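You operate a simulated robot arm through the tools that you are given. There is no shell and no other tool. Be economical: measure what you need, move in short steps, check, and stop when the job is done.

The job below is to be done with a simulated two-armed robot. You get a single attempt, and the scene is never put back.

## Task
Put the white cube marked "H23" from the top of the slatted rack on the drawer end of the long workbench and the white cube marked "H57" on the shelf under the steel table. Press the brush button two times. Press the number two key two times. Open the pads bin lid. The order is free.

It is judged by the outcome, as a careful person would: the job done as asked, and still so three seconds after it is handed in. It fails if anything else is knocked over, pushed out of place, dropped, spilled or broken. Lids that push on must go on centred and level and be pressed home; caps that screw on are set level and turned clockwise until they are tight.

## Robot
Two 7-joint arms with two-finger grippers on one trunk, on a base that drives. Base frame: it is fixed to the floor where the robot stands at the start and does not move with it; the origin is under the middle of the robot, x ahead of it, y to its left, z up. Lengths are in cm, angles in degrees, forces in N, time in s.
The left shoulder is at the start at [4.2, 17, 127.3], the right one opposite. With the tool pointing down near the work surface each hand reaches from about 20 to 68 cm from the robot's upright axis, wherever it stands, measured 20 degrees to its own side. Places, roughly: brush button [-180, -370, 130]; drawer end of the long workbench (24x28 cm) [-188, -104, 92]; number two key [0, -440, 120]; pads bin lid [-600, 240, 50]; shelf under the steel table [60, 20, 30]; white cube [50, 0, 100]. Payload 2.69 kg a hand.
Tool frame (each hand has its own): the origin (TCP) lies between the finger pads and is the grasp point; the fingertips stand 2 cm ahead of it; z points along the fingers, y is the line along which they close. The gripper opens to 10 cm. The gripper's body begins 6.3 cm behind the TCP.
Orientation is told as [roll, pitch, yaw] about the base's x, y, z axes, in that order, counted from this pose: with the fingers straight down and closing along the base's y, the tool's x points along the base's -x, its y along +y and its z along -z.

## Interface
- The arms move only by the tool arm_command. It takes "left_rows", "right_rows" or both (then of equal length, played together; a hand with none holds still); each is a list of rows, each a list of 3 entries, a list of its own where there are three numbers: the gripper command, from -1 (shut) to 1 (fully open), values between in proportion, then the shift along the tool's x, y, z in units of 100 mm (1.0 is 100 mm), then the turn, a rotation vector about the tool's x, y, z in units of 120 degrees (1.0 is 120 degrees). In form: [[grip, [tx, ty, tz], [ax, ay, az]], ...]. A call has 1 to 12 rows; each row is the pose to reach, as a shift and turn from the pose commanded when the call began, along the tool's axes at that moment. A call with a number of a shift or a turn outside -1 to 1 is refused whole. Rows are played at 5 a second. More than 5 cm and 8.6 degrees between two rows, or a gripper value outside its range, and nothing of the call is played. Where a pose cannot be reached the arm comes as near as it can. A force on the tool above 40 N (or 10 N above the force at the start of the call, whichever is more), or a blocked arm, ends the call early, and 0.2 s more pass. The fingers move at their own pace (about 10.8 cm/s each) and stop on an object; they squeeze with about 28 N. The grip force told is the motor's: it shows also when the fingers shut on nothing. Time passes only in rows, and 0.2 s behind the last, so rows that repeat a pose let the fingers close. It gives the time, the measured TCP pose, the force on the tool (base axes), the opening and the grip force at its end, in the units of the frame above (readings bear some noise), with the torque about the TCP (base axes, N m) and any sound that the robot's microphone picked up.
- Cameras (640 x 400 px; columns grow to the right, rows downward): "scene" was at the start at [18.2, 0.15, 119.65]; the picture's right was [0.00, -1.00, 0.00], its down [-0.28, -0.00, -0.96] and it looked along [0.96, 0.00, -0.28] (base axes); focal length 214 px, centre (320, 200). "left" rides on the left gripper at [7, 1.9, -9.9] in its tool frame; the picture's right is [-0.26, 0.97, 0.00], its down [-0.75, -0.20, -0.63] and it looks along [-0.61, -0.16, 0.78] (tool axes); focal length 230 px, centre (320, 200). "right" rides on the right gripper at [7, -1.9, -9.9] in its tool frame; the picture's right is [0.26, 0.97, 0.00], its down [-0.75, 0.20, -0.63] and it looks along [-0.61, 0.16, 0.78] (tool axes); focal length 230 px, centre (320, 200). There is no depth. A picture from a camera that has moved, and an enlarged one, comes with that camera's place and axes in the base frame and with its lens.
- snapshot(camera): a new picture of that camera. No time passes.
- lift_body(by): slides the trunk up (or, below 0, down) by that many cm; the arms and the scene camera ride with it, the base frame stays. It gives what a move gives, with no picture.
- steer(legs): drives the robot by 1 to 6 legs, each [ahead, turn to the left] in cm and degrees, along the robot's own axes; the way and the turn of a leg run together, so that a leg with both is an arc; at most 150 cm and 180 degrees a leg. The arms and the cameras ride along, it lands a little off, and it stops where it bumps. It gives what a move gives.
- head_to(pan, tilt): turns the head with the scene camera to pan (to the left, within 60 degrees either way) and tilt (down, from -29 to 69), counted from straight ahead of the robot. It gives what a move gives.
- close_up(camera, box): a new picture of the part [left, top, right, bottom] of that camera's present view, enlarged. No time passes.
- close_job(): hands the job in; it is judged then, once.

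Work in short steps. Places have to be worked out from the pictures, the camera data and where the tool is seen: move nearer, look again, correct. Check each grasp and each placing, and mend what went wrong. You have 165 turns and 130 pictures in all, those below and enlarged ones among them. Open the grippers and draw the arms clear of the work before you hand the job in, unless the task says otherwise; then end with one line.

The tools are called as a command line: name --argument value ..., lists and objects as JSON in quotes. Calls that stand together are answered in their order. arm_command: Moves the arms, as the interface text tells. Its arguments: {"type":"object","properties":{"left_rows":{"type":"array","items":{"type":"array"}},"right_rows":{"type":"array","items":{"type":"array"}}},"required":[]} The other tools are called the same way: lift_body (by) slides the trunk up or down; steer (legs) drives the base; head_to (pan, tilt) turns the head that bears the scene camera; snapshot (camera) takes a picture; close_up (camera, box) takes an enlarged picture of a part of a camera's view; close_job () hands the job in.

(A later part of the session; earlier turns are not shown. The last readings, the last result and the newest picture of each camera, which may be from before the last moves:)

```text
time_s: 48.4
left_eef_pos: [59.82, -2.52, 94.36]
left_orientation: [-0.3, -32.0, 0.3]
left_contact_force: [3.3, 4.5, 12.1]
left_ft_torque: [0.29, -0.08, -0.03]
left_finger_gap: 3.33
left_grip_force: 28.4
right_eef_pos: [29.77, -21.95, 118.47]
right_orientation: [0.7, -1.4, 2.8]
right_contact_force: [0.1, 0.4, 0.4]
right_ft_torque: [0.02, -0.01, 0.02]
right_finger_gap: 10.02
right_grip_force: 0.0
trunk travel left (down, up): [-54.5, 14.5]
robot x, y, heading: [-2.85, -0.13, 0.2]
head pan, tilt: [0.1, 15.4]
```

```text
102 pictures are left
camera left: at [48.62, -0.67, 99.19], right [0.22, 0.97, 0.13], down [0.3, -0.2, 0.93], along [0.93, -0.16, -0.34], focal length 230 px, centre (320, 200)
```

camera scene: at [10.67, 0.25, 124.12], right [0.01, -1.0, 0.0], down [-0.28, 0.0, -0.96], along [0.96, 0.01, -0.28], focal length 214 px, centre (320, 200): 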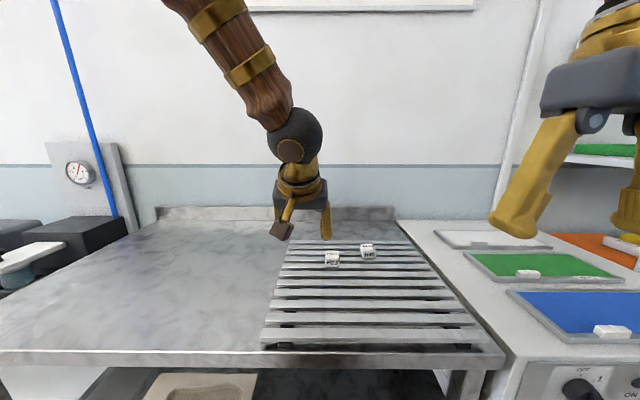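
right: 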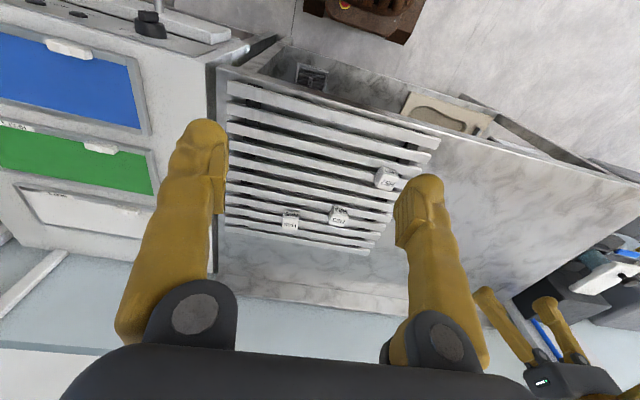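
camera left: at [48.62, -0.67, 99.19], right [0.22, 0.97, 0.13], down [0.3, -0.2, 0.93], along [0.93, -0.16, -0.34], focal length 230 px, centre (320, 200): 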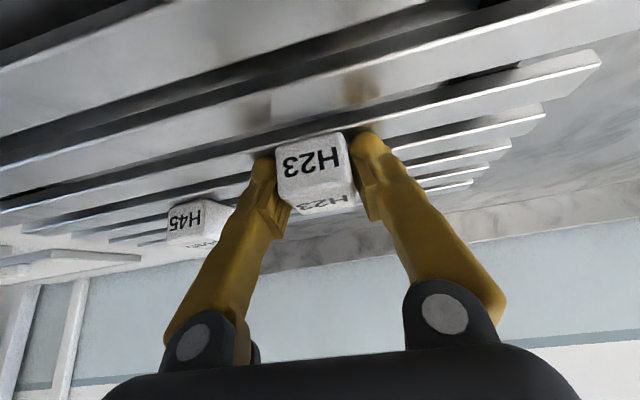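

H23 is gripped at 3.33 cm. I lift it 10 cm straight up and away to the left, then back off 50 cm.

arm_command --left_rows '[[-1, [-0.1, 0, -0.17], [0, 0, 0]], [-1, [-0.25, 0, -0.42], [0, 0, 0]], [-1, [-0.42, 0, -0.68], [0, 0, 0]], [-1, [-0.52, 0.2, -0.85], [0, 0, 0]], [-1, [-0.6, 0.5, -0.98], [0, 0, 0]]]' --right_rows '[[1, [0, 0, 0], [0, 0, 0]], [1, [0, 0, 0], [0, 0, 0]], [1, [0, 0, 0], [0, 0, 0]], [1, [0, 0, 0], [0, 0, 0]], [1, [0, 0, 0], [0, 0, 0]]]'

steer --legs '[[-55, 0]]'

snapshot --camera "scene"

```text
time_s: 49.6
left_eef_pos: [59.34, 2.59, 105.98]
left_orientation: [-0.3, -32.0, 0.1]
left_contact_force: [0.7, 0.8, -1.0]
left_ft_torque: [-0.05, 0.0, 0.01]
left_finger_gap: 3.28
left_grip_force: 28.1
right_eef_pos: [29.9, -21.89, 118.5]
right_orientation: [0.7, -1.5, 2.9]
right_contact_force: [-0.9, 0.6, 0.0]
right_ft_torque: [-0.01, -0.02, 0.01]
right_finger_gap: 9.98
right_grip_force: 0.1
trunk travel left (down, up): [-54.5, 14.5]
robot x, y, heading: [-2.69, 0.2, 0.2]
head pan, tilt: [0.1, 15.4]
```

```text
time_s: 52.7
left_eef_pos: [5.81, 2.19, 106.1]
left_orientation: [-0.3, -32.0, 0.2]
left_contact_force: [-0.6, -0.4, -0.2]
left_ft_torque: [0.02, -0.04, 0.01]
left_finger_gap: 3.31
left_grip_force: 28.0
right_eef_pos: [-23.73, -22.14, 118.53]
right_orientation: [0.8, -1.5, 2.7]
right_contact_force: [-1.0, 0.0, -0.5]
right_ft_torque: [-0.01, 0.02, 0.0]
right_finger_gap: 10.01
right_grip_force: 0.0
trunk travel left (down, up): [-54.5, 14.5]
robot x, y, heading: [-56.4, -0.51, 0.2]
head pan, tilt: [0.1, 15.4]
```

```text
101 pictures are left
camera scene: at [-37.95, 0.05, 124.14], right [0.01, -1.0, 0.0], down [-0.28, 0.0, -0.96], along [0.96, 0.01, -0.28], focal length 214 px, centre (320, 200)
```

scene: 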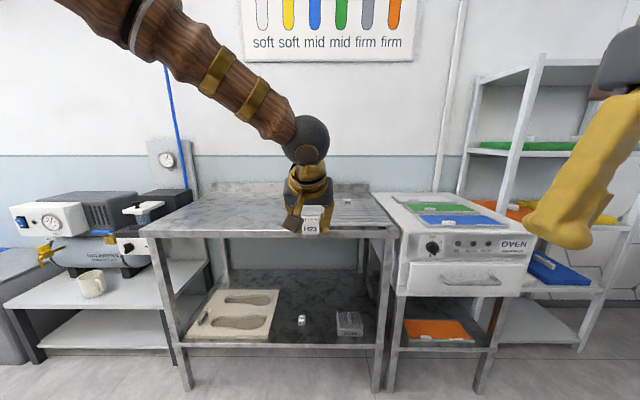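

H23 is held and H57 is still in place. I look to the right and left before turning around towards the workbench behind.

head_to --pan -60 --tilt 20

snapshot --camera "scene"

head_to --pan 60 --tilt 20

snapshot --camera "scene"

```text
time_s: 54.0
left_eef_pos: [4.32, 2.1, 106.95]
left_orientation: [-0.4, -32.9, 0.1]
left_contact_force: [0.1, -0.1, 0.4]
left_ft_torque: [0.02, 0.01, -0.01]
left_finger_gap: 3.3
left_grip_force: 28.1
right_eef_pos: [-25.53, -22.16, 118.69]
right_orientation: [0.7, -2.0, 2.7]
right_contact_force: [-0.7, 0.5, -0.2]
right_ft_torque: [0.04, -0.01, 0.03]
right_finger_gap: 10.01
right_grip_force: 0.1
trunk travel left (down, up): [-54.5, 14.5]
robot x, y, heading: [-56.21, -0.2, 0.3]
head pan, tilt: [-60.0, 20.0]
```

```text
100 pictures are left
camera scene: at [-42.56, -8.05, 123.45], right [-0.86, -0.5, 0.01], down [-0.19, 0.3, -0.94], along [0.47, -0.81, -0.35], focal length 214 px, centre (320, 200)
```

scene: 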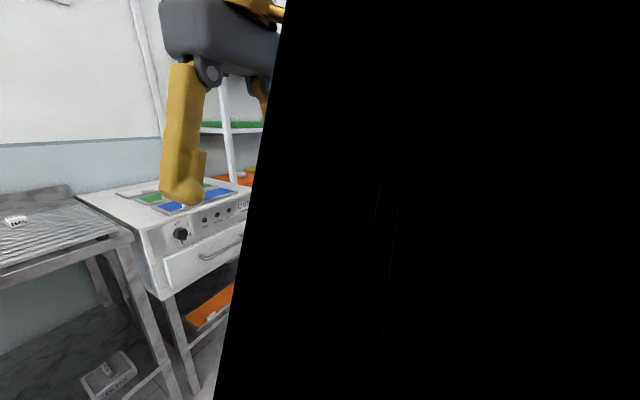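

```text
time_s: 56.0
left_eef_pos: [4.25, 2.18, 106.97]
left_orientation: [-0.2, -32.8, 0.1]
left_contact_force: [-0.5, 0.1, -1.1]
left_ft_torque: [-0.01, -0.05, -0.02]
left_finger_gap: 3.3
left_grip_force: 28.1
right_eef_pos: [-25.5, -22.38, 118.71]
right_orientation: [0.7, -2.0, 2.8]
right_contact_force: [-0.1, 0.1, -0.1]
right_ft_torque: [0.01, 0.04, -0.03]
right_finger_gap: 9.97
right_grip_force: 0.1
trunk travel left (down, up): [-54.5, 14.5]
robot x, y, heading: [-56.13, -0.21, 0.2]
head pan, tilt: [60.0, 20.0]
```

```text
99 pictures are left
camera scene: at [-42.6, 8.08, 123.45], right [0.87, -0.5, -0.01], down [-0.19, -0.3, -0.94], along [0.46, 0.81, -0.35], focal length 214 px, centre (320, 200)
```

scene: 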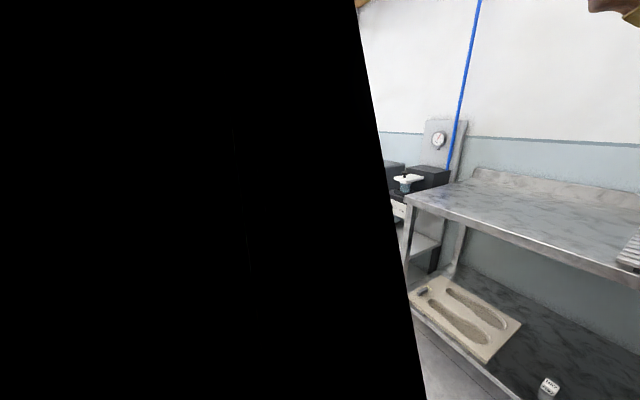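

The shoulders block the view at wide pan. I centre the head and turn the robot 60 degrees right in place, then look.

head_to --pan 0 --tilt 15

steer --legs '[[0, -60]]'

snapshot --camera "scene"

```text
time_s: 57.3
left_eef_pos: [4.27, 2.08, 107.1]
left_orientation: [-0.3, -32.9, 0.1]
left_contact_force: [0.4, -0.9, -0.2]
left_ft_torque: [0.0, 0.02, -0.02]
left_finger_gap: 3.29
left_grip_force: 27.8
right_eef_pos: [-25.56, -22.28, 118.68]
right_orientation: [0.7, -2.1, 2.7]
right_contact_force: [-0.3, -0.4, -0.7]
right_ft_torque: [-0.03, -0.01, 0.0]
right_finger_gap: 9.99
right_grip_force: 0.1
trunk travel left (down, up): [-54.5, 14.5]
robot x, y, heading: [-56.15, 0.1, 0.1]
head pan, tilt: [0.0, 15.0]
```

```text
time_s: 60.4
left_eef_pos: [-23.8, -51.46, 107.01]
left_orientation: [-0.3, -32.9, -59.7]
left_contact_force: [-0.3, -0.4, -0.1]
left_ft_torque: [-0.01, 0.01, 0.02]
left_finger_gap: 3.29
left_grip_force: 27.7
right_eef_pos: [-59.86, -37.82, 118.75]
right_orientation: [0.8, -1.8, -57.2]
right_contact_force: [0.7, 0.2, 0.1]
right_ft_torque: [0.0, 0.0, 0.0]
right_finger_gap: 10.01
right_grip_force: 0.0
trunk travel left (down, up): [-54.5, 14.5]
robot x, y, heading: [-55.82, -0.17, -59.8]
head pan, tilt: [0.0, 15.0]
```

```text
98 pictures are left
camera scene: at [-46.49, -15.88, 124.19], right [-0.86, -0.5, 0.0], down [-0.14, 0.24, -0.96], along [0.48, -0.83, -0.28], focal length 214 px, centre (320, 200)
```

scene: 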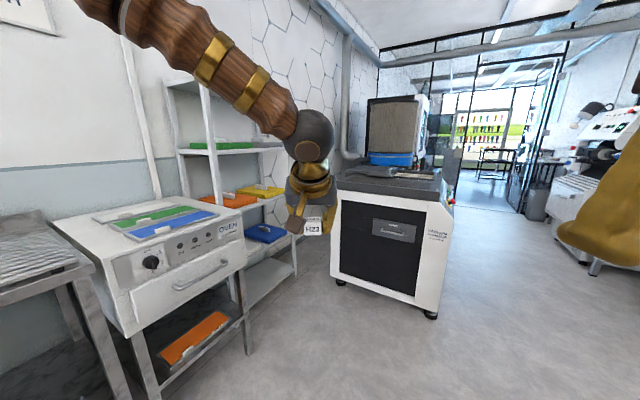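

The floor here is clear. I turn a further 45 degrees right and look again.

steer --legs '[[0, -45]]'

snapshot --camera "scene"

```text
time_s: 61.1
left_eef_pos: [-27.1, -47.78, 109.89]
left_orientation: [-0.4, -35.8, -59.5]
left_contact_force: [-1.9, -0.9, -0.1]
left_ft_torque: [0.03, -0.09, 0.06]
left_finger_gap: 3.3
left_grip_force: 27.6
right_eef_pos: [-62.85, -33.33, 118.22]
right_orientation: [-3.7, 4.7, -53.3]
right_contact_force: [0.0, -0.1, -0.9]
right_ft_torque: [0.02, -0.12, -0.01]
right_finger_gap: 10.01
right_grip_force: 0.1
trunk travel left (down, up): [-54.5, 14.5]
robot x, y, heading: [-55.33, -0.14, -59.4]
head pan, tilt: [0.0, 15.0]
stopped in leg 1: the force on the tool passed its limit at 84 N (the readings are from after the stop); the commanded pose is now the measured one
```

```text
97 pictures are left
camera scene: at [-46.87, -16.02, 124.2], right [-0.86, -0.5, 0.0], down [-0.14, 0.24, -0.96], along [0.49, -0.83, -0.27], focal length 214 px, centre (320, 200)
```

scene: 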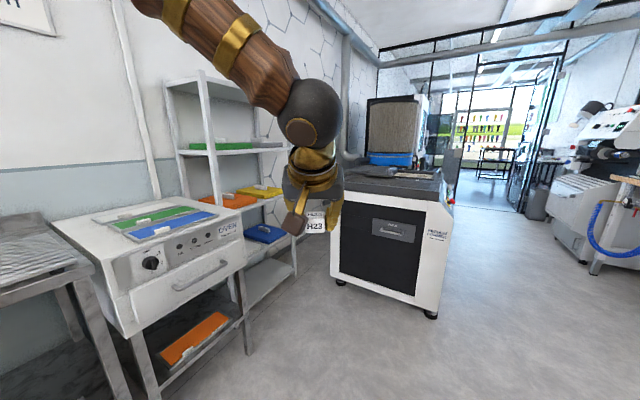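

Something blocked the right hand. I look with the right camera and with the head turned to the right.

snapshot --camera "right"

head_to --pan -35 --tilt 20

snapshot --camera "scene"

```text
96 pictures are left
camera right: at [-67.52, -29.1, 128.87], right [0.62, 0.79, -0.04], down [0.67, -0.5, 0.55], along [0.41, -0.37, -0.83], focal length 230 px, centre (320, 200)
```

right: 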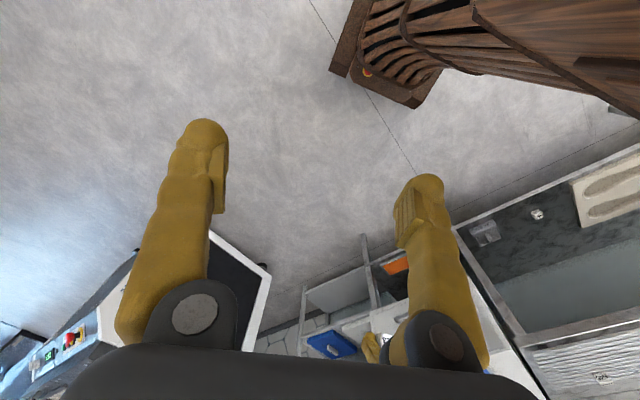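

```text
time_s: 62.1
left_eef_pos: [-26.65, -47.7, 109.71]
left_orientation: [-0.6, -35.7, -59.3]
left_contact_force: [0.2, 0.1, -0.1]
left_ft_torque: [0.03, -0.02, 0.03]
left_finger_gap: 3.31
left_grip_force: 27.7
right_eef_pos: [-62.79, -33.31, 118.31]
right_orientation: [-3.9, 4.7, -53.3]
right_contact_force: [0.4, 0.5, 0.0]
right_ft_torque: [0.0, -0.02, 0.01]
right_finger_gap: 9.99
right_grip_force: 0.0
trunk travel left (down, up): [-54.5, 14.5]
robot x, y, heading: [-55.39, -0.08, -59.8]
head pan, tilt: [-35.0, 20.0]
```

```text
95 pictures are left
camera scene: at [-52.07, -17.12, 123.4], right [-1.0, 0.08, 0.01], down [0.02, 0.35, -0.93], along [-0.08, -0.93, -0.36], focal length 214 px, centre (320, 200)
```

scene: 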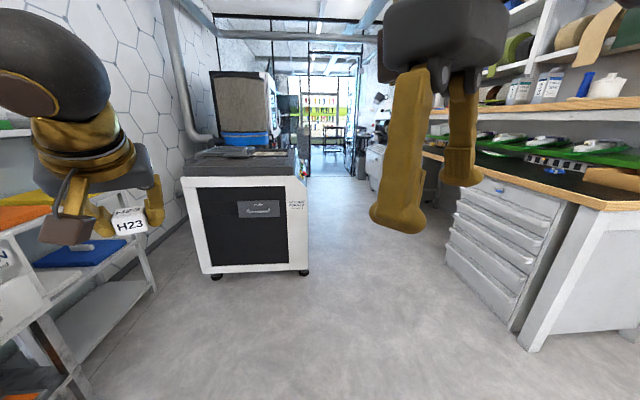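

No outside obstacle is near; the right hand had crept back towards the robot's own body again. I push it 14 cm forward and outward and level it.

arm_command --right_rows '[[0, [-0.35, -0.1, -0.03], [0.02, -0.03, 0.02]], [-0.5, [-0.7, -0.2, -0.06], [0.03, -0.04, 0.04]], [-1, [-1.0, -0.3, -0.1], [0.03, -0.04, 0.05]]]' --left_rows '[[-1, [0, 0, 0], [0, 0, 0]], [-1, [0, 0, 0], [0, 0, 0]], [-1, [0, 0, 0], [0, 0, 0]]]'

close_up --camera "scene" --box '[430, 80, 640, 240]'

```text
time_s: 62.9
left_eef_pos: [-26.54, -47.75, 109.65]
left_orientation: [-0.6, -35.7, -59.4]
left_contact_force: [0.5, -0.6, -0.1]
left_ft_torque: [-0.03, -0.01, 0.04]
left_finger_gap: 3.31
left_grip_force: 28.1
right_eef_pos: [-60.03, -41.67, 118.95]
right_orientation: [-8.5, -0.9, -57.5]
right_contact_force: [0.3, -0.7, 0.2]
right_ft_torque: [0.05, -0.02, 0.0]
right_finger_gap: 0.0
right_grip_force: 28.3
trunk travel left (down, up): [-54.5, 14.5]
robot x, y, heading: [-55.55, 0.17, -59.7]
head pan, tilt: [-35.0, 20.0]
```

```text
2.50 times, centred on (535, 160) of scene
camera zoom: at [-51.99, -17.19, 123.39], right [-1.0, 0.08, 0.01], down [0.02, 0.36, -0.93], along [-0.08, -0.93, -0.36], focal length 536 px, centre (-218, 300)
```

zoom: 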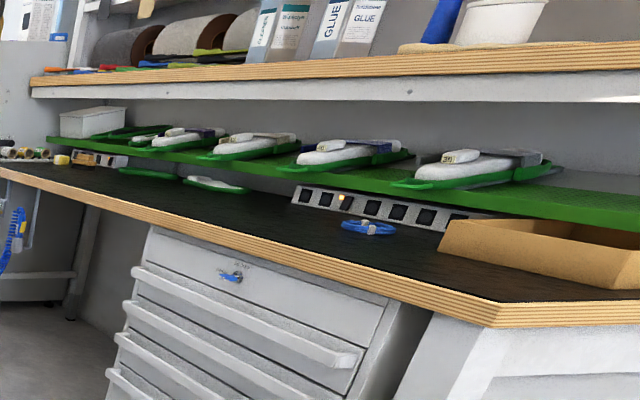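

The drawer end is the near end of the wood-edged bench: front edge at x about -172, with free black top around [-188, -105] in front of the tan tray. I turn right towards it, then drive to about [-95, -102].

head_to --pan 0 --tilt 20

steer --legs '[[0, -51]]'

snapshot --camera "scene"

```text
time_s: 63.9
left_eef_pos: [-26.64, -47.66, 109.69]
left_orientation: [-0.6, -35.7, -59.2]
left_contact_force: [-0.1, 1.0, -0.6]
left_ft_torque: [0.0, 0.05, -0.03]
left_finger_gap: 3.3
left_grip_force: 27.9
right_eef_pos: [-60.04, -41.43, 119.18]
right_orientation: [-8.6, -0.9, -57.5]
right_contact_force: [-0.1, -1.2, 0.4]
right_ft_torque: [0.01, 0.04, -0.02]
right_finger_gap: 0.0
right_grip_force: 27.9
trunk travel left (down, up): [-54.5, 14.5]
robot x, y, heading: [-55.71, -0.22, -59.5]
head pan, tilt: [0.0, 20.0]
```

```text
time_s: 64.8
left_eef_pos: [-29.83, -45.46, 111.65]
left_orientation: [-0.5, -37.8, -61.1]
left_contact_force: [-0.5, 0.4, -0.8]
left_ft_torque: [-0.03, -0.06, 0.06]
left_finger_gap: 3.3
left_grip_force: 27.9
right_eef_pos: [-63.5, -37.33, 119.11]
right_orientation: [-8.3, -0.8, -58.9]
right_contact_force: [-0.1, 0.0, -1.0]
right_ft_torque: [-0.03, -0.11, 0.01]
right_finger_gap: 0.0
right_grip_force: 27.8
trunk travel left (down, up): [-54.5, 14.5]
robot x, y, heading: [-55.54, -0.13, -61.2]
head pan, tilt: [0.0, 20.0]
stopped in leg 1: the robot was blocked; the commanded pose is now the measured one
```

```text
93 pictures are left
camera scene: at [-47.27, -15.96, 123.41], right [-0.88, -0.48, 0.0], down [-0.17, 0.31, -0.93], along [0.45, -0.82, -0.36], focal length 214 px, centre (320, 200)
```

scene: 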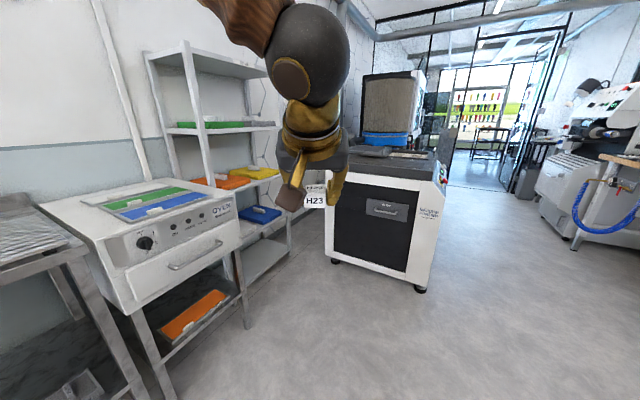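

The base itself is blocked when turning right, so something stands to the right or behind. I look there.

head_to --pan -60 --tilt 45

snapshot --camera "scene"

snapshot --camera "right"

```text
time_s: 66.1
left_eef_pos: [-29.5, -45.59, 111.46]
left_orientation: [-0.7, -37.6, -60.8]
left_contact_force: [0.1, -0.7, 0.0]
left_ft_torque: [-0.01, -0.02, 0.0]
left_finger_gap: 3.33
left_grip_force: 28.1
right_eef_pos: [-63.05, -37.7, 119.27]
right_orientation: [-8.4, -0.9, -58.8]
right_contact_force: [0.3, -0.4, 0.2]
right_ft_torque: [0.01, -0.02, -0.01]
right_finger_gap: 0.02
right_grip_force: 28.6
trunk travel left (down, up): [-54.5, 14.5]
robot x, y, heading: [-55.34, 0.1, -60.9]
head pan, tilt: [-60.0, 45.0]
```

```text
92 pictures are left
camera scene: at [-55.62, -14.86, 119.59], right [-0.86, 0.52, 0.02], down [0.36, 0.62, -0.7], along [-0.37, -0.59, -0.71], focal length 214 px, centre (320, 200)
```

scene: 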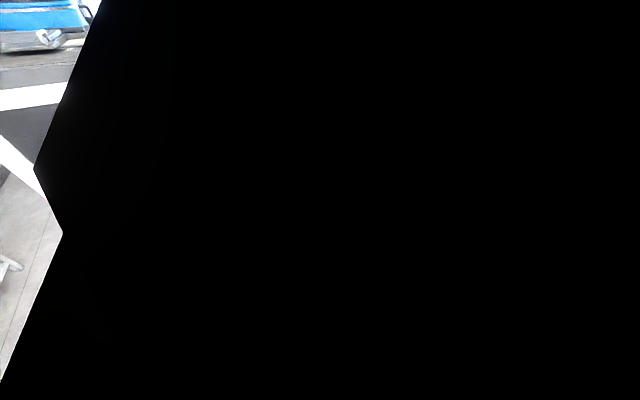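

```text
91 pictures are left
camera right: at [-67.06, -31.72, 129.23], right [0.69, 0.71, -0.15], down [0.63, -0.48, 0.61], along [0.36, -0.51, -0.78], focal length 230 px, centre (320, 200)
```

right: 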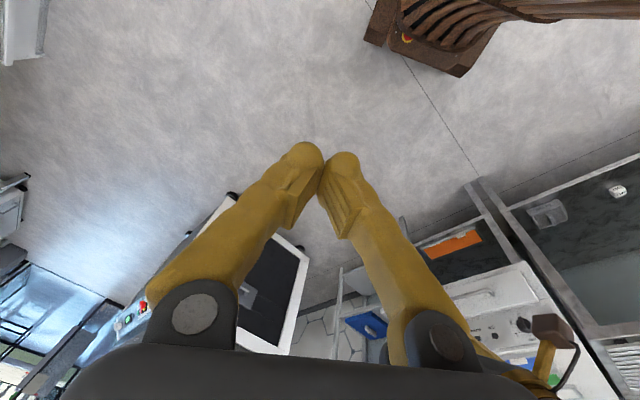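

The shoulder hides that side, but the floor ahead is free. I drive 45 cm ahead (towards the open floor) and then turn right.

head_to --pan 0 --tilt 20

steer --legs '[[45, 0], [0, -30]]'

snapshot --camera "scene"

```text
time_s: 67.4
left_eef_pos: [-29.43, -45.49, 111.47]
left_orientation: [-0.7, -37.6, -60.8]
left_contact_force: [1.0, 0.2, 0.1]
left_ft_torque: [0.01, -0.01, 0.03]
left_finger_gap: 3.32
left_grip_force: 27.8
right_eef_pos: [-63.14, -37.65, 119.21]
right_orientation: [-8.4, -0.9, -58.9]
right_contact_force: [-0.2, 0.1, -0.6]
right_ft_torque: [0.03, -0.03, 0.01]
right_finger_gap: 0.0
right_grip_force: 28.2
trunk travel left (down, up): [-54.5, 14.5]
robot x, y, heading: [-55.27, 0.06, -61.0]
head pan, tilt: [0.0, 20.0]
```

```text
time_s: 71.6
left_eef_pos: [-34.5, -92.59, 111.48]
left_orientation: [-0.7, -37.6, -91.6]
left_contact_force: [0.6, 0.0, -0.3]
left_ft_torque: [-0.04, 0.02, 0.02]
left_finger_gap: 3.29
left_grip_force: 28.1
right_eef_pos: [-59.36, -68.75, 119.34]
right_orientation: [-8.5, -1.2, -89.7]
right_contact_force: [-0.9, -0.1, 0.6]
right_ft_torque: [-0.01, -0.01, 0.01]
right_finger_gap: 0.0
right_grip_force: 28.4
trunk travel left (down, up): [-54.5, 14.5]
robot x, y, heading: [-33.65, -40.22, -91.7]
head pan, tilt: [0.0, 20.0]
```

```text
90 pictures are left
camera scene: at [-34.14, -58.53, 123.38], right [-1.0, 0.03, 0.0], down [0.01, 0.36, -0.93], along [-0.03, -0.93, -0.36], focal length 214 px, centre (320, 200)
```

scene: 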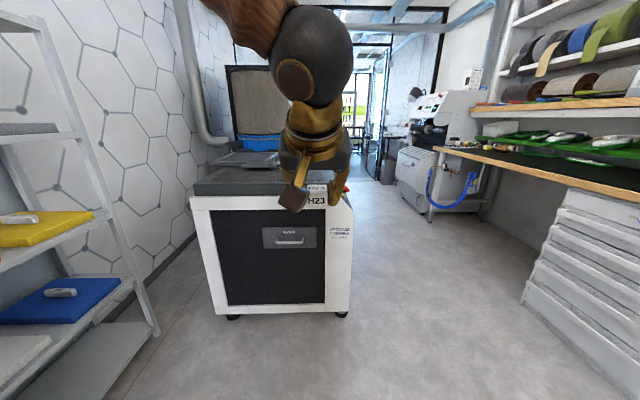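

The turn went through here. I turn another 43 degrees right to face the bench end.

steer --legs '[[0, -43]]'

snapshot --camera "scene"

```text
time_s: 72.4
left_eef_pos: [-35.18, -87.17, 114.23]
left_orientation: [-0.4, -40.8, -92.5]
left_contact_force: [-0.5, 1.4, -0.7]
left_ft_torque: [-0.03, -0.05, 0.04]
left_finger_gap: 3.31
left_grip_force: 27.9
right_eef_pos: [-59.65, -65.86, 118.88]
right_orientation: [-6.6, -1.0, -93.6]
right_contact_force: [-1.2, 1.6, -0.2]
right_ft_torque: [-0.05, -0.11, 0.01]
right_finger_gap: 0.0
right_grip_force: 27.4
trunk travel left (down, up): [-54.5, 14.5]
robot x, y, heading: [-33.46, -40.05, -92.2]
head pan, tilt: [0.0, 20.0]
stopped in leg 1: the robot was blocked; the commanded pose is now the measured one
```

```text
89 pictures are left
camera scene: at [-34.62, -58.26, 123.41], right [-1.0, 0.04, 0.0], down [0.02, 0.36, -0.93], along [-0.04, -0.93, -0.36], focal length 214 px, centre (320, 200)
```

scene: 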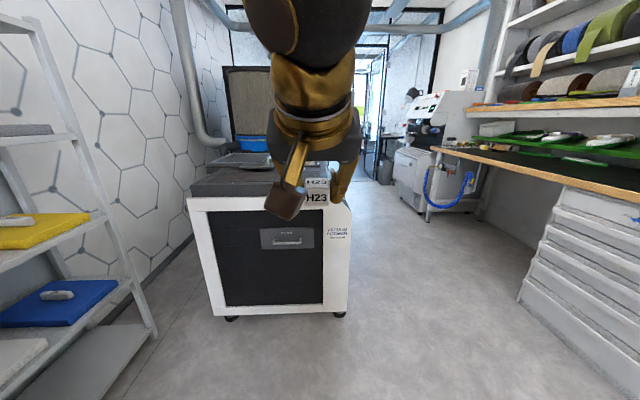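

The arms get pulled back when a drive follows a drive, and that seems to make the right arm foul the body. I push the right hand well forward and outward, re-extend the left, and retry the turn straight after.

arm_command --right_rows '[[-1, [-0.3, -0.2, 0], [0, 0, 0]], [-1, [-0.6, -0.4, 0], [0, 0, 0]], [-1, [-0.9, -0.6, 0], [0, 0, 0]], [-1, [-1.0, -0.8, 0], [0, 0, 0]]]' --left_rows '[[-1, [0, 0, 0.1], [0, 0.02, 0]], [-1, [-0.1, 0, 0.3], [0, 0.04, 0]], [-1, [-0.2, 0, 0.5], [0, 0.07, 0]], [-1, [-0.2, 0, 0.5], [0, 0.09, 0]]]'

steer --legs '[[0, -43]]'

snapshot --camera "scene"

```text
time_s: 73.4
left_eef_pos: [-34.95, -92.15, 111.78]
left_orientation: [-0.6, -29.7, -92.5]
left_contact_force: [0.9, -0.1, -0.6]
left_ft_torque: [0.01, -0.01, -0.01]
left_finger_gap: 3.29
left_grip_force: 28.0
right_eef_pos: [-67.33, -73.98, 120.64]
right_orientation: [-7.6, -1.7, -91.6]
right_contact_force: [0.6, 0.4, -0.2]
right_ft_torque: [-0.03, -0.01, 0.0]
right_finger_gap: 0.01
right_grip_force: 27.9
trunk travel left (down, up): [-54.5, 14.5]
robot x, y, heading: [-33.13, -40.49, -92.0]
head pan, tilt: [0.0, 20.0]
```

```text
time_s: 75.8
left_eef_pos: [-70.18, -76.97, 111.68]
left_orientation: [-0.7, -29.7, -135.5]
left_contact_force: [0.4, 0.2, -0.7]
left_ft_torque: [-0.01, 0.01, 0.0]
left_finger_gap: 3.3
left_grip_force: 27.6
right_eef_pos: [-81.28, -41.65, 120.62]
right_orientation: [-7.6, -1.5, -134.9]
right_contact_force: [0.0, 0.5, -0.2]
right_ft_torque: [0.0, 0.0, -0.03]
right_finger_gap: 0.02
right_grip_force: 27.6
trunk travel left (down, up): [-54.5, 14.5]
robot x, y, heading: [-33.0, -40.37, -135.6]
head pan, tilt: [0.0, 20.0]
```

```text
88 pictures are left
camera scene: at [-46.45, -53.31, 123.37], right [-0.7, 0.71, 0.0], down [0.26, 0.25, -0.93], along [-0.67, -0.65, -0.36], focal length 214 px, centre (320, 200)
```

scene: 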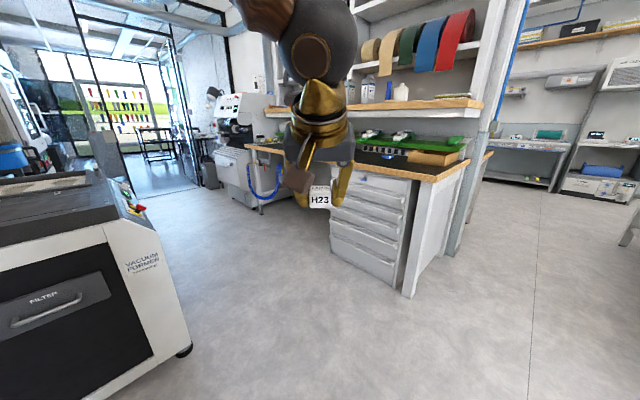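

That works: the turning space is free as long as the arms are commanded just before. The bench end corner is near [-163, -94]; I drive to about [-105, -104] and turn to face it squarely.

arm_command --right_rows '[[-1, [0, 0, 0], [0, 0, 0]]]' --left_rows '[[-1, [0, 0, 0], [0, 0, 0]]]'

steer --legs '[[0, -3], [94, 0], [0, -41.5]]'

snapshot --camera "scene"

```text
time_s: 76.2
left_eef_pos: [-66.89, -74.82, 113.52]
left_orientation: [-0.8, -31.9, -135.4]
left_contact_force: [0.3, -2.4, -1.1]
left_ft_torque: [0.18, 0.13, -0.08]
left_finger_gap: 3.31
left_grip_force: 27.9
right_eef_pos: [-76.83, -38.3, 119.2]
right_orientation: [-7.7, 2.5, -134.9]
right_contact_force: [1.4, -1.3, -0.9]
right_ft_torque: [0.16, 0.14, 0.03]
right_finger_gap: 0.0
right_grip_force: 27.9
trunk travel left (down, up): [-54.5, 14.5]
robot x, y, heading: [-33.05, -40.67, -135.4]
head pan, tilt: [0.0, 20.0]
stopped in row 1 (right hand): the arm was blocked; the commanded pose is now the measured one
```

```text
time_s: 77.0
left_eef_pos: [-65.65, -70.95, 115.1]
left_orientation: [-0.5, -33.8, -137.7]
left_contact_force: [1.6, -0.7, 0.4]
left_ft_torque: [0.0, 0.04, -0.03]
left_finger_gap: 3.31
left_grip_force: 28.0
right_eef_pos: [-73.64, -33.46, 118.11]
right_orientation: [-7.6, 4.9, -136.9]
right_contact_force: [1.2, -0.2, 0.8]
right_ft_torque: [-0.01, 0.1, 0.02]
right_finger_gap: 0.02
right_grip_force: 27.9
trunk travel left (down, up): [-54.5, 14.5]
robot x, y, heading: [-32.86, -40.46, -137.1]
head pan, tilt: [0.0, 20.0]
stopped in leg 1: the robot was blocked; the commanded pose is now the measured one
```

```text
87 pictures are left
camera scene: at [-46.29, -53.03, 123.42], right [-0.68, 0.73, 0.0], down [0.26, 0.24, -0.93], along [-0.69, -0.64, -0.36], focal length 214 px, centre (320, 200)
```

scene: 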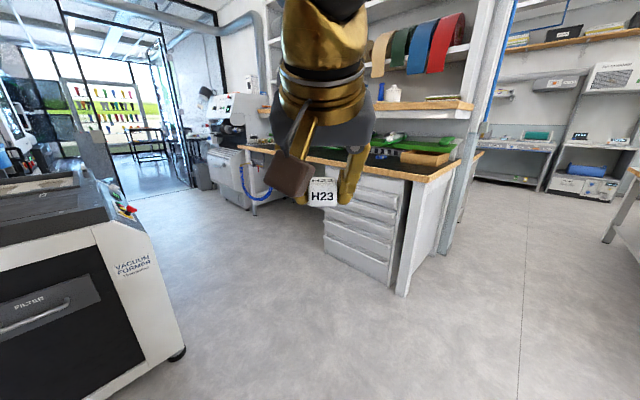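

After each drive the arms sag inward on the next call. I restore both arms with a proper multi-row move, then drive all legs in one call.

arm_command --right_rows '[[-1, [-0.3, 0, 0], [0, -0.01, 0]], [-1, [-0.6, 0, 0], [0, -0.02, 0]], [-1, [-0.9, 0, 0], [0, -0.03, 0]], [-1, [-1.0, 0, 0], [0, -0.04, 0]]]' --left_rows '[[-1, [-0.15, 0, 0.2], [0, 0.01, 0]], [-1, [-0.3, 0, 0.4], [0, 0.02, 0]], [-1, [-0.5, 0, 0.6], [0, 0.03, 0]], [-1, [-0.5, 0, 0.69], [0, 0.03, 0]]]'

steer --legs '[[94, -2], [0, -41]]'

snapshot --camera "scene"

```text
time_s: 78.0
left_eef_pos: [-72.16, -76.03, 112.02]
left_orientation: [-0.3, -30.0, -137.9]
left_contact_force: [0.0, -0.5, 0.9]
left_ft_torque: [-0.04, 0.03, 0.0]
left_finger_gap: 3.29
left_grip_force: 27.7
right_eef_pos: [-82.04, -40.79, 119.23]
right_orientation: [-7.5, -3.7, -136.3]
right_contact_force: [1.0, 0.1, -0.5]
right_ft_torque: [-0.02, 0.0, -0.01]
right_finger_gap: 0.02
right_grip_force: 28.1
trunk travel left (down, up): [-54.5, 14.5]
robot x, y, heading: [-32.88, -40.57, -137.2]
head pan, tilt: [0.0, 20.0]
```

```text
time_s: 83.3
left_eef_pos: [-141.25, -133.98, 113.82]
left_orientation: [-0.2, -31.9, -141.5]
left_contact_force: [0.0, 1.0, -0.3]
left_ft_torque: [-0.01, 0.02, 0.02]
left_finger_gap: 3.32
left_grip_force: 28.0
right_eef_pos: [-148.6, -97.91, 120.26]
right_orientation: [-7.7, -5.4, -139.8]
right_contact_force: [1.0, 0.6, 0.5]
right_ft_torque: [-0.06, 0.06, 0.03]
right_finger_gap: 0.01
right_grip_force: 27.9
trunk travel left (down, up): [-54.5, 14.5]
robot x, y, heading: [-102.63, -103.14, -140.4]
head pan, tilt: [0.0, 20.0]
stopped in leg 2: the robot was blocked; the commanded pose is now the measured one
```

```text
86 pictures are left
camera scene: at [-116.98, -114.64, 123.42], right [-0.64, 0.77, 0.0], down [0.27, 0.23, -0.93], along [-0.72, -0.6, -0.36], focal length 214 px, centre (320, 200)
```

scene: 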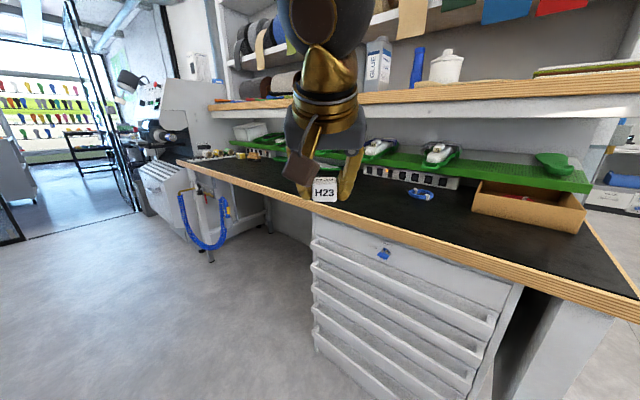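

Position is good at [-102.6, -103.1]; the free area spans x -174 to -207, y -90 to -130. I restore the arms and finish the turn.

arm_command --right_rows '[[-1, [-0.1, 0, 0], [0, 0.0, 0]], [-1, [-0.15, 0, 0], [0, 0.02, 0]], [-1, [-0.2, 0, 0], [0, 0.03, 0]], [-1, [-0.2, 0, 0], [0, 0.04, 0]]]' --left_rows '[[-1, [0, 0, 0.05], [0, 0.01, 0]], [-1, [0, 0, 0.1], [0, 0.015, 0]], [-1, [0, 0, 0.15], [0, 0.015, 0]], [-1, [0, 0, 0.15], [0, 0.015, 0]]]'

steer --legs '[[0, -40]]'

head_to --pan 0 --tilt 30

snapshot --camera "scene"

```text
time_s: 84.3
left_eef_pos: [-142.17, -134.63, 112.4]
left_orientation: [-0.3, -30.1, -141.4]
left_contact_force: [0.7, 0.6, -0.9]
left_ft_torque: [0.0, -0.01, 0.01]
left_finger_gap: 3.29
left_grip_force: 28.0
right_eef_pos: [-150.34, -99.17, 120.36]
right_orientation: [-7.7, -0.4, -140.6]
right_contact_force: [0.6, 0.5, -0.3]
right_ft_torque: [-0.01, 0.01, -0.03]
right_finger_gap: 0.0
right_grip_force: 28.1
trunk travel left (down, up): [-54.5, 14.5]
robot x, y, heading: [-103.17, -103.04, -140.4]
head pan, tilt: [0.0, 20.0]
```

```text
time_s: 86.7
left_eef_pos: [-153.28, -101.37, 112.56]
left_orientation: [-0.4, -30.0, 177.9]
left_contact_force: [0.7, -0.5, 0.4]
left_ft_torque: [-0.01, -0.01, 0.0]
left_finger_gap: 3.3
left_grip_force: 28.1
right_eef_pos: [-136.54, -69.2, 120.24]
right_orientation: [-7.7, -0.5, 178.6]
right_contact_force: [0.2, -0.7, 0.8]
right_ft_torque: [-0.01, -0.02, 0.03]
right_finger_gap: 0.0
right_grip_force: 28.0
trunk travel left (down, up): [-54.5, 14.5]
robot x, y, heading: [-102.79, -103.37, 179.3]
head pan, tilt: [0.0, 20.0]
```

```text
time_s: 87.4
left_eef_pos: [-151.36, -101.47, 113.28]
left_orientation: [-0.2, -31.1, 177.9]
left_contact_force: [0.2, 0.4, -0.5]
left_ft_torque: [0.01, 0.04, 0.02]
left_finger_gap: 3.29
left_grip_force: 28.1
right_eef_pos: [-134.47, -69.2, 120.62]
right_orientation: [-7.6, -1.4, 178.7]
right_contact_force: [-0.1, 0.4, -0.2]
right_ft_torque: [0.01, 0.01, -0.01]
right_finger_gap: 0.0
right_grip_force: 27.9
trunk travel left (down, up): [-54.5, 14.5]
robot x, y, heading: [-102.81, -103.16, 178.9]
head pan, tilt: [0.0, 30.0]
```

```text
85 pictures are left
camera scene: at [-121.04, -103.02, 121.8], right [0.02, 1.0, 0.0], down [0.51, -0.01, -0.86], along [-0.86, 0.02, -0.51], focal length 214 px, centre (320, 200)
```

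scene: 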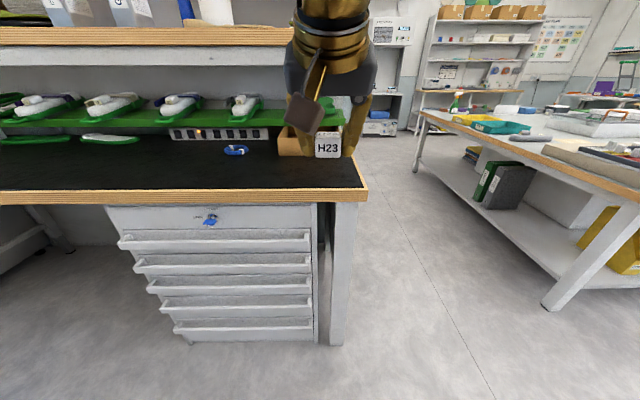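

The bench end is squarely ahead: front edge x -175, end at y -88, top empty at [-188, -104]. I shift the hand slightly and drive 28 cm forward.

arm_command --right_rows '[[-1, [0, 0, 0], [0, 0.0, 0]], [-1, [0, 0, 0], [0, 0, 0]], [-1, [0, 0, 0], [0, 0, 0]]]' --left_rows '[[-1, [0, 0.1, 0], [0, 0, 0]], [-1, [0, 0.2, 0], [0, 0.005, 0]], [-1, [0, 0.25, 0], [0, 0.01, 0]]]'

steer --legs '[[28, 0]]'

head_to --pan 0 --tilt 40

snapshot --camera "scene"

snapshot --camera "left"

```text
time_s: 88.2
left_eef_pos: [-151.55, -103.97, 113.26]
left_orientation: [-0.4, -29.6, 177.8]
left_contact_force: [-0.2, 0.1, 0.6]
left_ft_torque: [0.04, 0.0, -0.01]
left_finger_gap: 3.3
left_grip_force: 27.5
right_eef_pos: [-134.65, -69.18, 120.71]
right_orientation: [-7.5, -1.3, 178.7]
right_contact_force: [0.2, 0.6, -0.2]
right_ft_torque: [0.01, 0.01, -0.03]
right_finger_gap: 0.03
right_grip_force: 28.4
trunk travel left (down, up): [-54.5, 14.5]
robot x, y, heading: [-102.83, -103.67, 179.2]
head pan, tilt: [0.0, 30.0]
```

```text
time_s: 90.1
left_eef_pos: [-179.22, -103.47, 113.05]
left_orientation: [-0.3, -29.6, 177.9]
left_contact_force: [-1.3, 0.0, 0.5]
left_ft_torque: [0.02, -0.02, -0.05]
left_finger_gap: 3.3
left_grip_force: 28.2
right_eef_pos: [-162.18, -68.75, 120.65]
right_orientation: [-7.6, -1.2, 178.9]
right_contact_force: [-0.1, -0.1, 0.0]
right_ft_torque: [-0.01, -0.03, 0.0]
right_finger_gap: 0.01
right_grip_force: 28.6
trunk travel left (down, up): [-54.5, 14.5]
robot x, y, heading: [-131.02, -102.73, 178.7]
head pan, tilt: [0.0, 30.0]
```

```text
time_s: 90.8
left_eef_pos: [-177.17, -103.48, 114.2]
left_orientation: [-0.2, -30.9, 177.9]
left_contact_force: [1.4, 0.3, 0.6]
left_ft_torque: [0.01, 0.04, 0.01]
left_finger_gap: 3.29
left_grip_force: 28.1
right_eef_pos: [-160.02, -68.78, 121.16]
right_orientation: [-7.6, -2.1, 178.7]
right_contact_force: [-0.2, -0.5, 0.0]
right_ft_torque: [0.02, 0.08, 0.01]
right_finger_gap: 0.0
right_grip_force: 28.4
trunk travel left (down, up): [-54.5, 14.5]
robot x, y, heading: [-130.13, -103.16, 178.9]
head pan, tilt: [0.0, 40.0]
```

```text
84 pictures are left
camera scene: at [-147.94, -102.57, 120.28], right [0.02, 1.0, 0.0], down [0.65, -0.01, -0.76], along [-0.76, 0.01, -0.65], focal length 214 px, centre (320, 200)
```

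scene: 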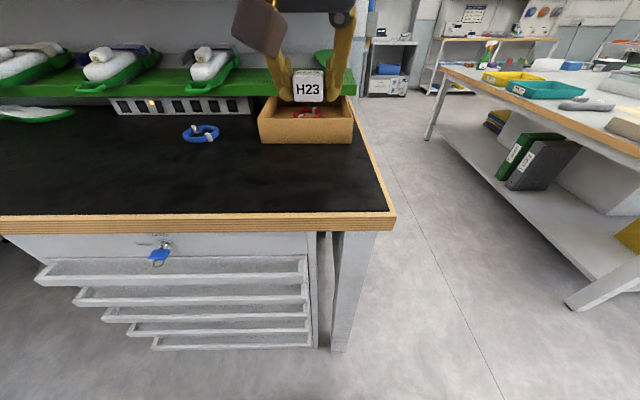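

```text
83 pictures are left
camera left: at [-166.19, -105.8, 119.13], right [-0.26, -0.96, 0.13], down [-0.31, 0.21, 0.93], along [-0.91, 0.2, -0.35], focal length 230 px, centre (320, 200)
```

left: 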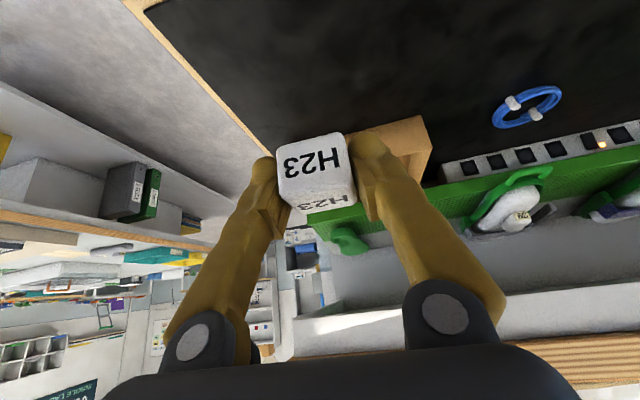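

Front edge is at x -177, tray front at -207. I move the cube forward and down towards [-189, -105], in two steps.

arm_command --right_rows '[[-1, [0, 0, 0], [0, 0.0, 0]], [-1, [0, 0, 0], [0, 0, 0]], [-1, [0, 0, 0], [0, 0, 0]], [-1, [0, 0, 0], [0, 0, 0]]]' --left_rows '[[-1, [-0.08, 0.05, 0.25], [0, 0, 0]], [-1, [-0.15, 0.1, 0.5], [0, 0.0, 0]], [-1, [-0.25, 0.15, 0.75], [0, 0.0, 0]], [-1, [-0.31, 0.15, 0.95], [0, 0.0, 0]]]'

arm_command --right_rows '[[-1, [0, 0, 0], [0, 0.0, 0]], [-1, [0, 0, 0], [0, 0, 0]], [-1, [0, 0, 0], [0, 0, 0]]]' --left_rows '[[-1, [0, 0, 0.25], [0, 0, 0]], [-1, [0, 0, 0.5], [0, 0.0, 0]], [-1, [0, 0, 0.7], [0, 0.0, 0]]]'

snapshot --camera "scene"

```text
time_s: 91.8
left_eef_pos: [-185.06, -104.81, 107.42]
left_orientation: [-0.3, -30.7, 177.9]
left_contact_force: [-1.2, -1.1, -0.3]
left_ft_torque: [-0.04, -0.02, 0.03]
left_finger_gap: 3.3
left_grip_force: 27.8
right_eef_pos: [-160.26, -68.88, 121.0]
right_orientation: [-7.6, -1.9, 178.7]
right_contact_force: [0.8, -0.5, 0.0]
right_ft_torque: [-0.01, -0.03, 0.0]
right_finger_gap: 0.01
right_grip_force: 27.5
trunk travel left (down, up): [-54.5, 14.5]
robot x, y, heading: [-130.32, -102.97, 179.1]
head pan, tilt: [0.0, 40.0]
```

```text
time_s: 92.7
left_eef_pos: [-188.57, -104.68, 101.26]
left_orientation: [-0.3, -30.7, 178.0]
left_contact_force: [0.7, 0.3, 0.1]
left_ft_torque: [-0.01, -0.03, 0.0]
left_finger_gap: 3.3
left_grip_force: 27.8
right_eef_pos: [-160.3, -68.78, 121.1]
right_orientation: [-7.6, -1.8, 178.8]
right_contact_force: [-0.1, 0.4, -0.7]
right_ft_torque: [-0.01, -0.01, 0.03]
right_finger_gap: 0.01
right_grip_force: 28.1
trunk travel left (down, up): [-54.5, 14.5]
robot x, y, heading: [-130.63, -102.63, 179.0]
head pan, tilt: [0.0, 40.0]
```

```text
82 pictures are left
camera scene: at [-148.2, -102.56, 120.24], right [0.02, 1.0, 0.0], down [0.66, -0.01, -0.75], along [-0.75, 0.01, -0.66], focal length 214 px, centre (320, 200)
```

scene: 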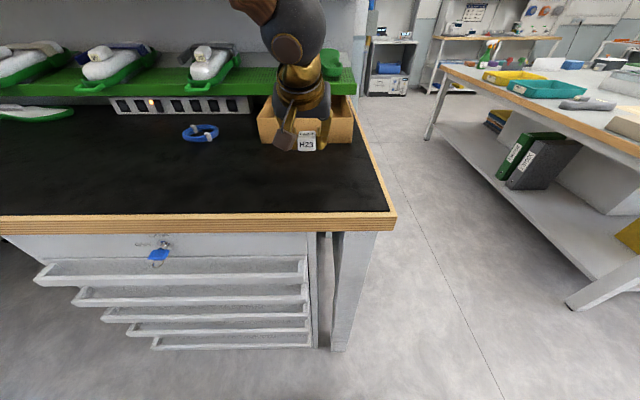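

The cube hangs over the free top in front of the tray. I lower it about 6.5 cm to contact.

arm_command --right_rows '[[-1, [0, 0, 0], [0, 0.0, 0]], [-1, [0, 0, 0], [0, 0, 0]], [-1, [0, 0, 0], [0, 0, 0]], [-1, [0, 0, 0], [0, 0, 0]]]' --left_rows '[[-1, [0.15, 0, 0.26], [0, 0, 0]], [-1, [0.26, 0, 0.43], [0, 0.0, 0]], [-1, [0.31, 0, 0.52], [0, 0.0, 0]], [-1, [0.335, 0, 0.56], [0, 0.0, 0]]]'

close_up --camera "scene" --box '[256, 110, 384, 190]'

```text
time_s: 93.7
left_eef_pos: [-188.71, -104.49, 95.35]
left_orientation: [-0.5, -31.1, 178.0]
left_contact_force: [2.4, -1.8, 23.3]
left_ft_torque: [-0.34, 0.16, 0.1]
left_finger_gap: 3.3
left_grip_force: 28.2
right_eef_pos: [-159.96, -68.77, 121.04]
right_orientation: [-7.6, -2.1, 178.8]
right_contact_force: [-0.3, 0.1, -0.4]
right_ft_torque: [-0.01, -0.02, 0.03]
right_finger_gap: 0.0
right_grip_force: 28.0
trunk travel left (down, up): [-54.5, 14.5]
robot x, y, heading: [-130.5, -102.8, 179.0]
head pan, tilt: [0.0, 40.0]
```

```text
5.00 times, centred on (320, 150) of scene
camera zoom: at [-147.92, -102.55, 120.31], right [0.02, 1.0, 0.0], down [0.65, -0.01, -0.76], along [-0.76, 0.01, -0.65], focal length 1072 px, centre (320, 450)
```

zoom: 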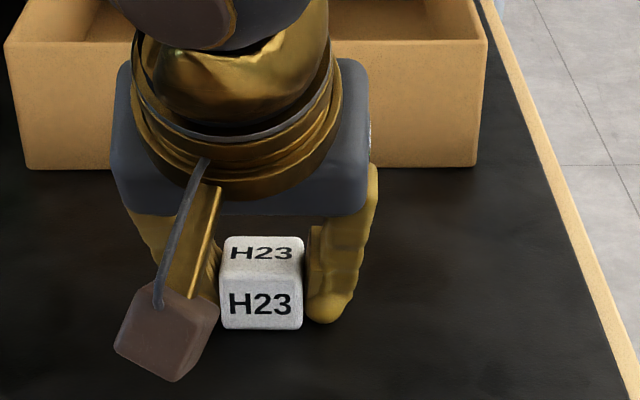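

Contact with 23 N up and the cube level on the top. I open and withdraw along the tool axis.

arm_command --left_rows '[[-0.2, [0, 0, -0.01], [0, 0, 0]], [0.2, [0, 0, -0.01], [0, 0, 0]], [0.3, [0, 0, -0.01], [0, 0, 0]], [0.3, [0, 0, -0.25], [0, 0, 0]], [0.3, [0, 0, -0.6], [0, 0, 0]], [0.3, [0, 0, -0.95], [0, 0, 0]]]' --right_rows '[[-1, [0, 0, 0], [0, 0, 0]], [-1, [0, 0, 0], [0, 0, 0]], [-1, [0, 0, 0], [0, 0, 0]], [-1, [0, 0, 0], [0, 0, 0]], [-1, [0, 0, 0], [0, 0, 0]], [-1, [0, 0, 0], [0, 0, 0]]]'

arm_command --left_rows '[[-0.2, [0.1, 0, -0.2], [0, 0, 0]], [-1, [0.2, 0, -0.4], [0, 0, 0]], [-1, [0.3, 0, -0.7], [0, 0, 0]]]' --right_rows '[[-1, [0, 0, 0], [0, 0, 0]], [-1, [0, 0, 0], [0, 0, 0]], [-1, [0, 0, 0], [0, 0, 0]]]'

snapshot --camera "scene"

```text
time_s: 95.0
left_eef_pos: [-183.49, -104.6, 103.04]
left_orientation: [-0.3, -30.6, 178.0]
left_contact_force: [0.2, 0.7, 0.3]
left_ft_torque: [-0.03, 0.01, 0.03]
left_finger_gap: 6.47
left_grip_force: 0.0
right_eef_pos: [-160.07, -69.01, 121.04]
right_orientation: [-7.5, -2.0, 178.8]
right_contact_force: [0.1, -1.3, -0.2]
right_ft_torque: [0.0, -0.01, -0.03]
right_finger_gap: 0.05
right_grip_force: 27.9
trunk travel left (down, up): [-54.5, 14.5]
robot x, y, heading: [-130.32, -102.6, 179.4]
head pan, tilt: [0.0, 40.0]
```

```text
time_s: 95.8
left_eef_pos: [-177.13, -104.84, 107.51]
left_orientation: [-0.3, -30.8, 177.9]
left_contact_force: [-0.1, 0.4, -0.2]
left_ft_torque: [-0.02, 0.04, 0.01]
left_finger_gap: 0.0
left_grip_force: 28.1
right_eef_pos: [-160.13, -68.92, 121.08]
right_orientation: [-7.6, -2.0, 178.7]
right_contact_force: [0.8, 0.4, -0.2]
right_ft_torque: [0.01, -0.01, 0.01]
right_finger_gap: 0.01
right_grip_force: 28.3
trunk travel left (down, up): [-54.5, 14.5]
robot x, y, heading: [-130.46, -103.06, 179.2]
head pan, tilt: [0.0, 40.0]
```

```text
80 pictures are left
camera scene: at [-148.02, -102.56, 120.27], right [0.02, 1.0, 0.0], down [0.65, -0.01, -0.76], along [-0.76, 0.01, -0.66], focal length 214 px, centre (320, 200)
```

scene: 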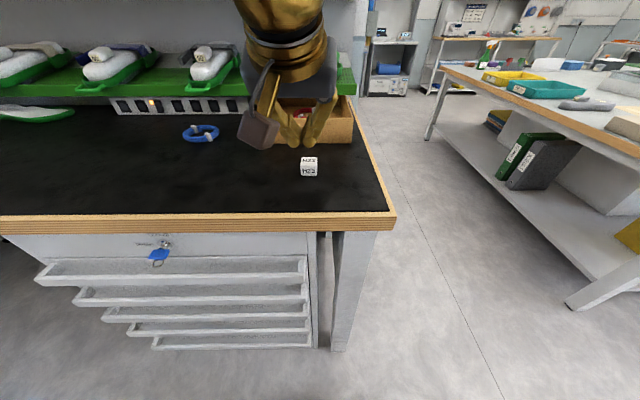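

H23 stands alone on the drawer end. I back away, turn left to face along the bench, and look at the machine with the brush.

steer --legs '[[-35, 0], [0, 88]]'

head_to --pan 0 --tilt 12

snapshot --camera "scene"

```text
time_s: 101.9
left_eef_pos: [-96.61, -150.72, 107.48]
left_orientation: [-0.3, -30.7, -95.6]
left_contact_force: [0.3, 0.2, 0.1]
left_ft_torque: [-0.01, 0.0, -0.01]
left_finger_gap: 0.0
left_grip_force: 28.0
right_eef_pos: [-131.47, -131.28, 120.88]
right_orientation: [-7.6, -1.6, -94.7]
right_contact_force: [-0.3, 0.5, -0.3]
right_ft_torque: [0.0, -0.01, -0.03]
right_finger_gap: 0.0
right_grip_force: 28.0
trunk travel left (down, up): [-54.5, 14.5]
robot x, y, heading: [-96.4, -103.46, -94.5]
head pan, tilt: [0.0, 40.0]
```

```text
time_s: 102.8
left_eef_pos: [-96.61, -149.15, 108.1]
left_orientation: [-0.2, -31.7, -95.8]
left_contact_force: [-0.4, -0.4, -0.2]
left_ft_torque: [0.01, -0.03, 0.01]
left_finger_gap: 0.0
left_grip_force: 28.0
right_eef_pos: [-131.46, -128.69, 119.6]
right_orientation: [-7.5, 1.2, -94.6]
right_contact_force: [-0.2, -0.1, -0.7]
right_ft_torque: [0.01, -0.02, 0.02]
right_finger_gap: 0.02
right_grip_force: 27.6
trunk travel left (down, up): [-54.5, 14.5]
robot x, y, heading: [-96.55, -103.7, -94.4]
head pan, tilt: [0.0, 12.0]
```

```text
79 pictures are left
camera scene: at [-98.28, -121.97, 124.66], right [-1.0, 0.08, 0.0], down [0.02, 0.23, -0.97], along [-0.08, -0.97, -0.23], focal length 214 px, centre (320, 200)
```

scene: 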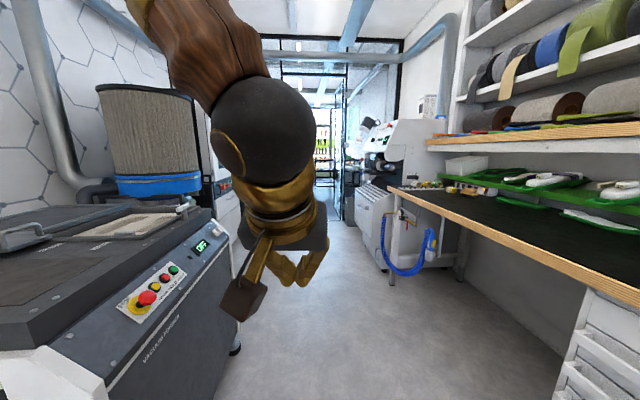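

I zoom in on the machine where the brush button should be, around pixel (374, 145).

close_up --camera "scene" --box '[310, 90, 470, 190]'

```text
4.00 times, centred on (390, 140) of scene
camera zoom: at [-98.28, -121.97, 124.66], right [-1.0, 0.08, 0.0], down [0.02, 0.23, -0.97], along [-0.08, -0.97, -0.23], focal length 858 px, centre (40, 440)
```

zoom: 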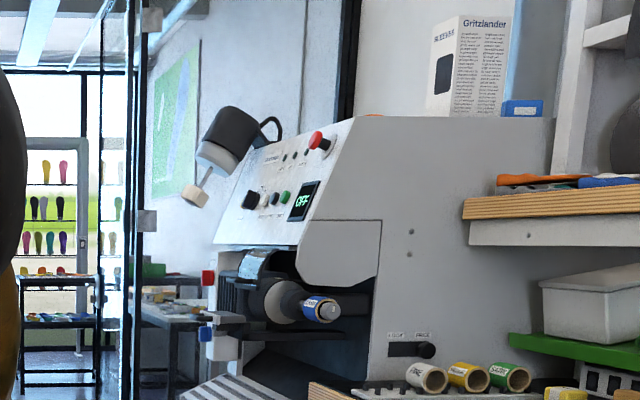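

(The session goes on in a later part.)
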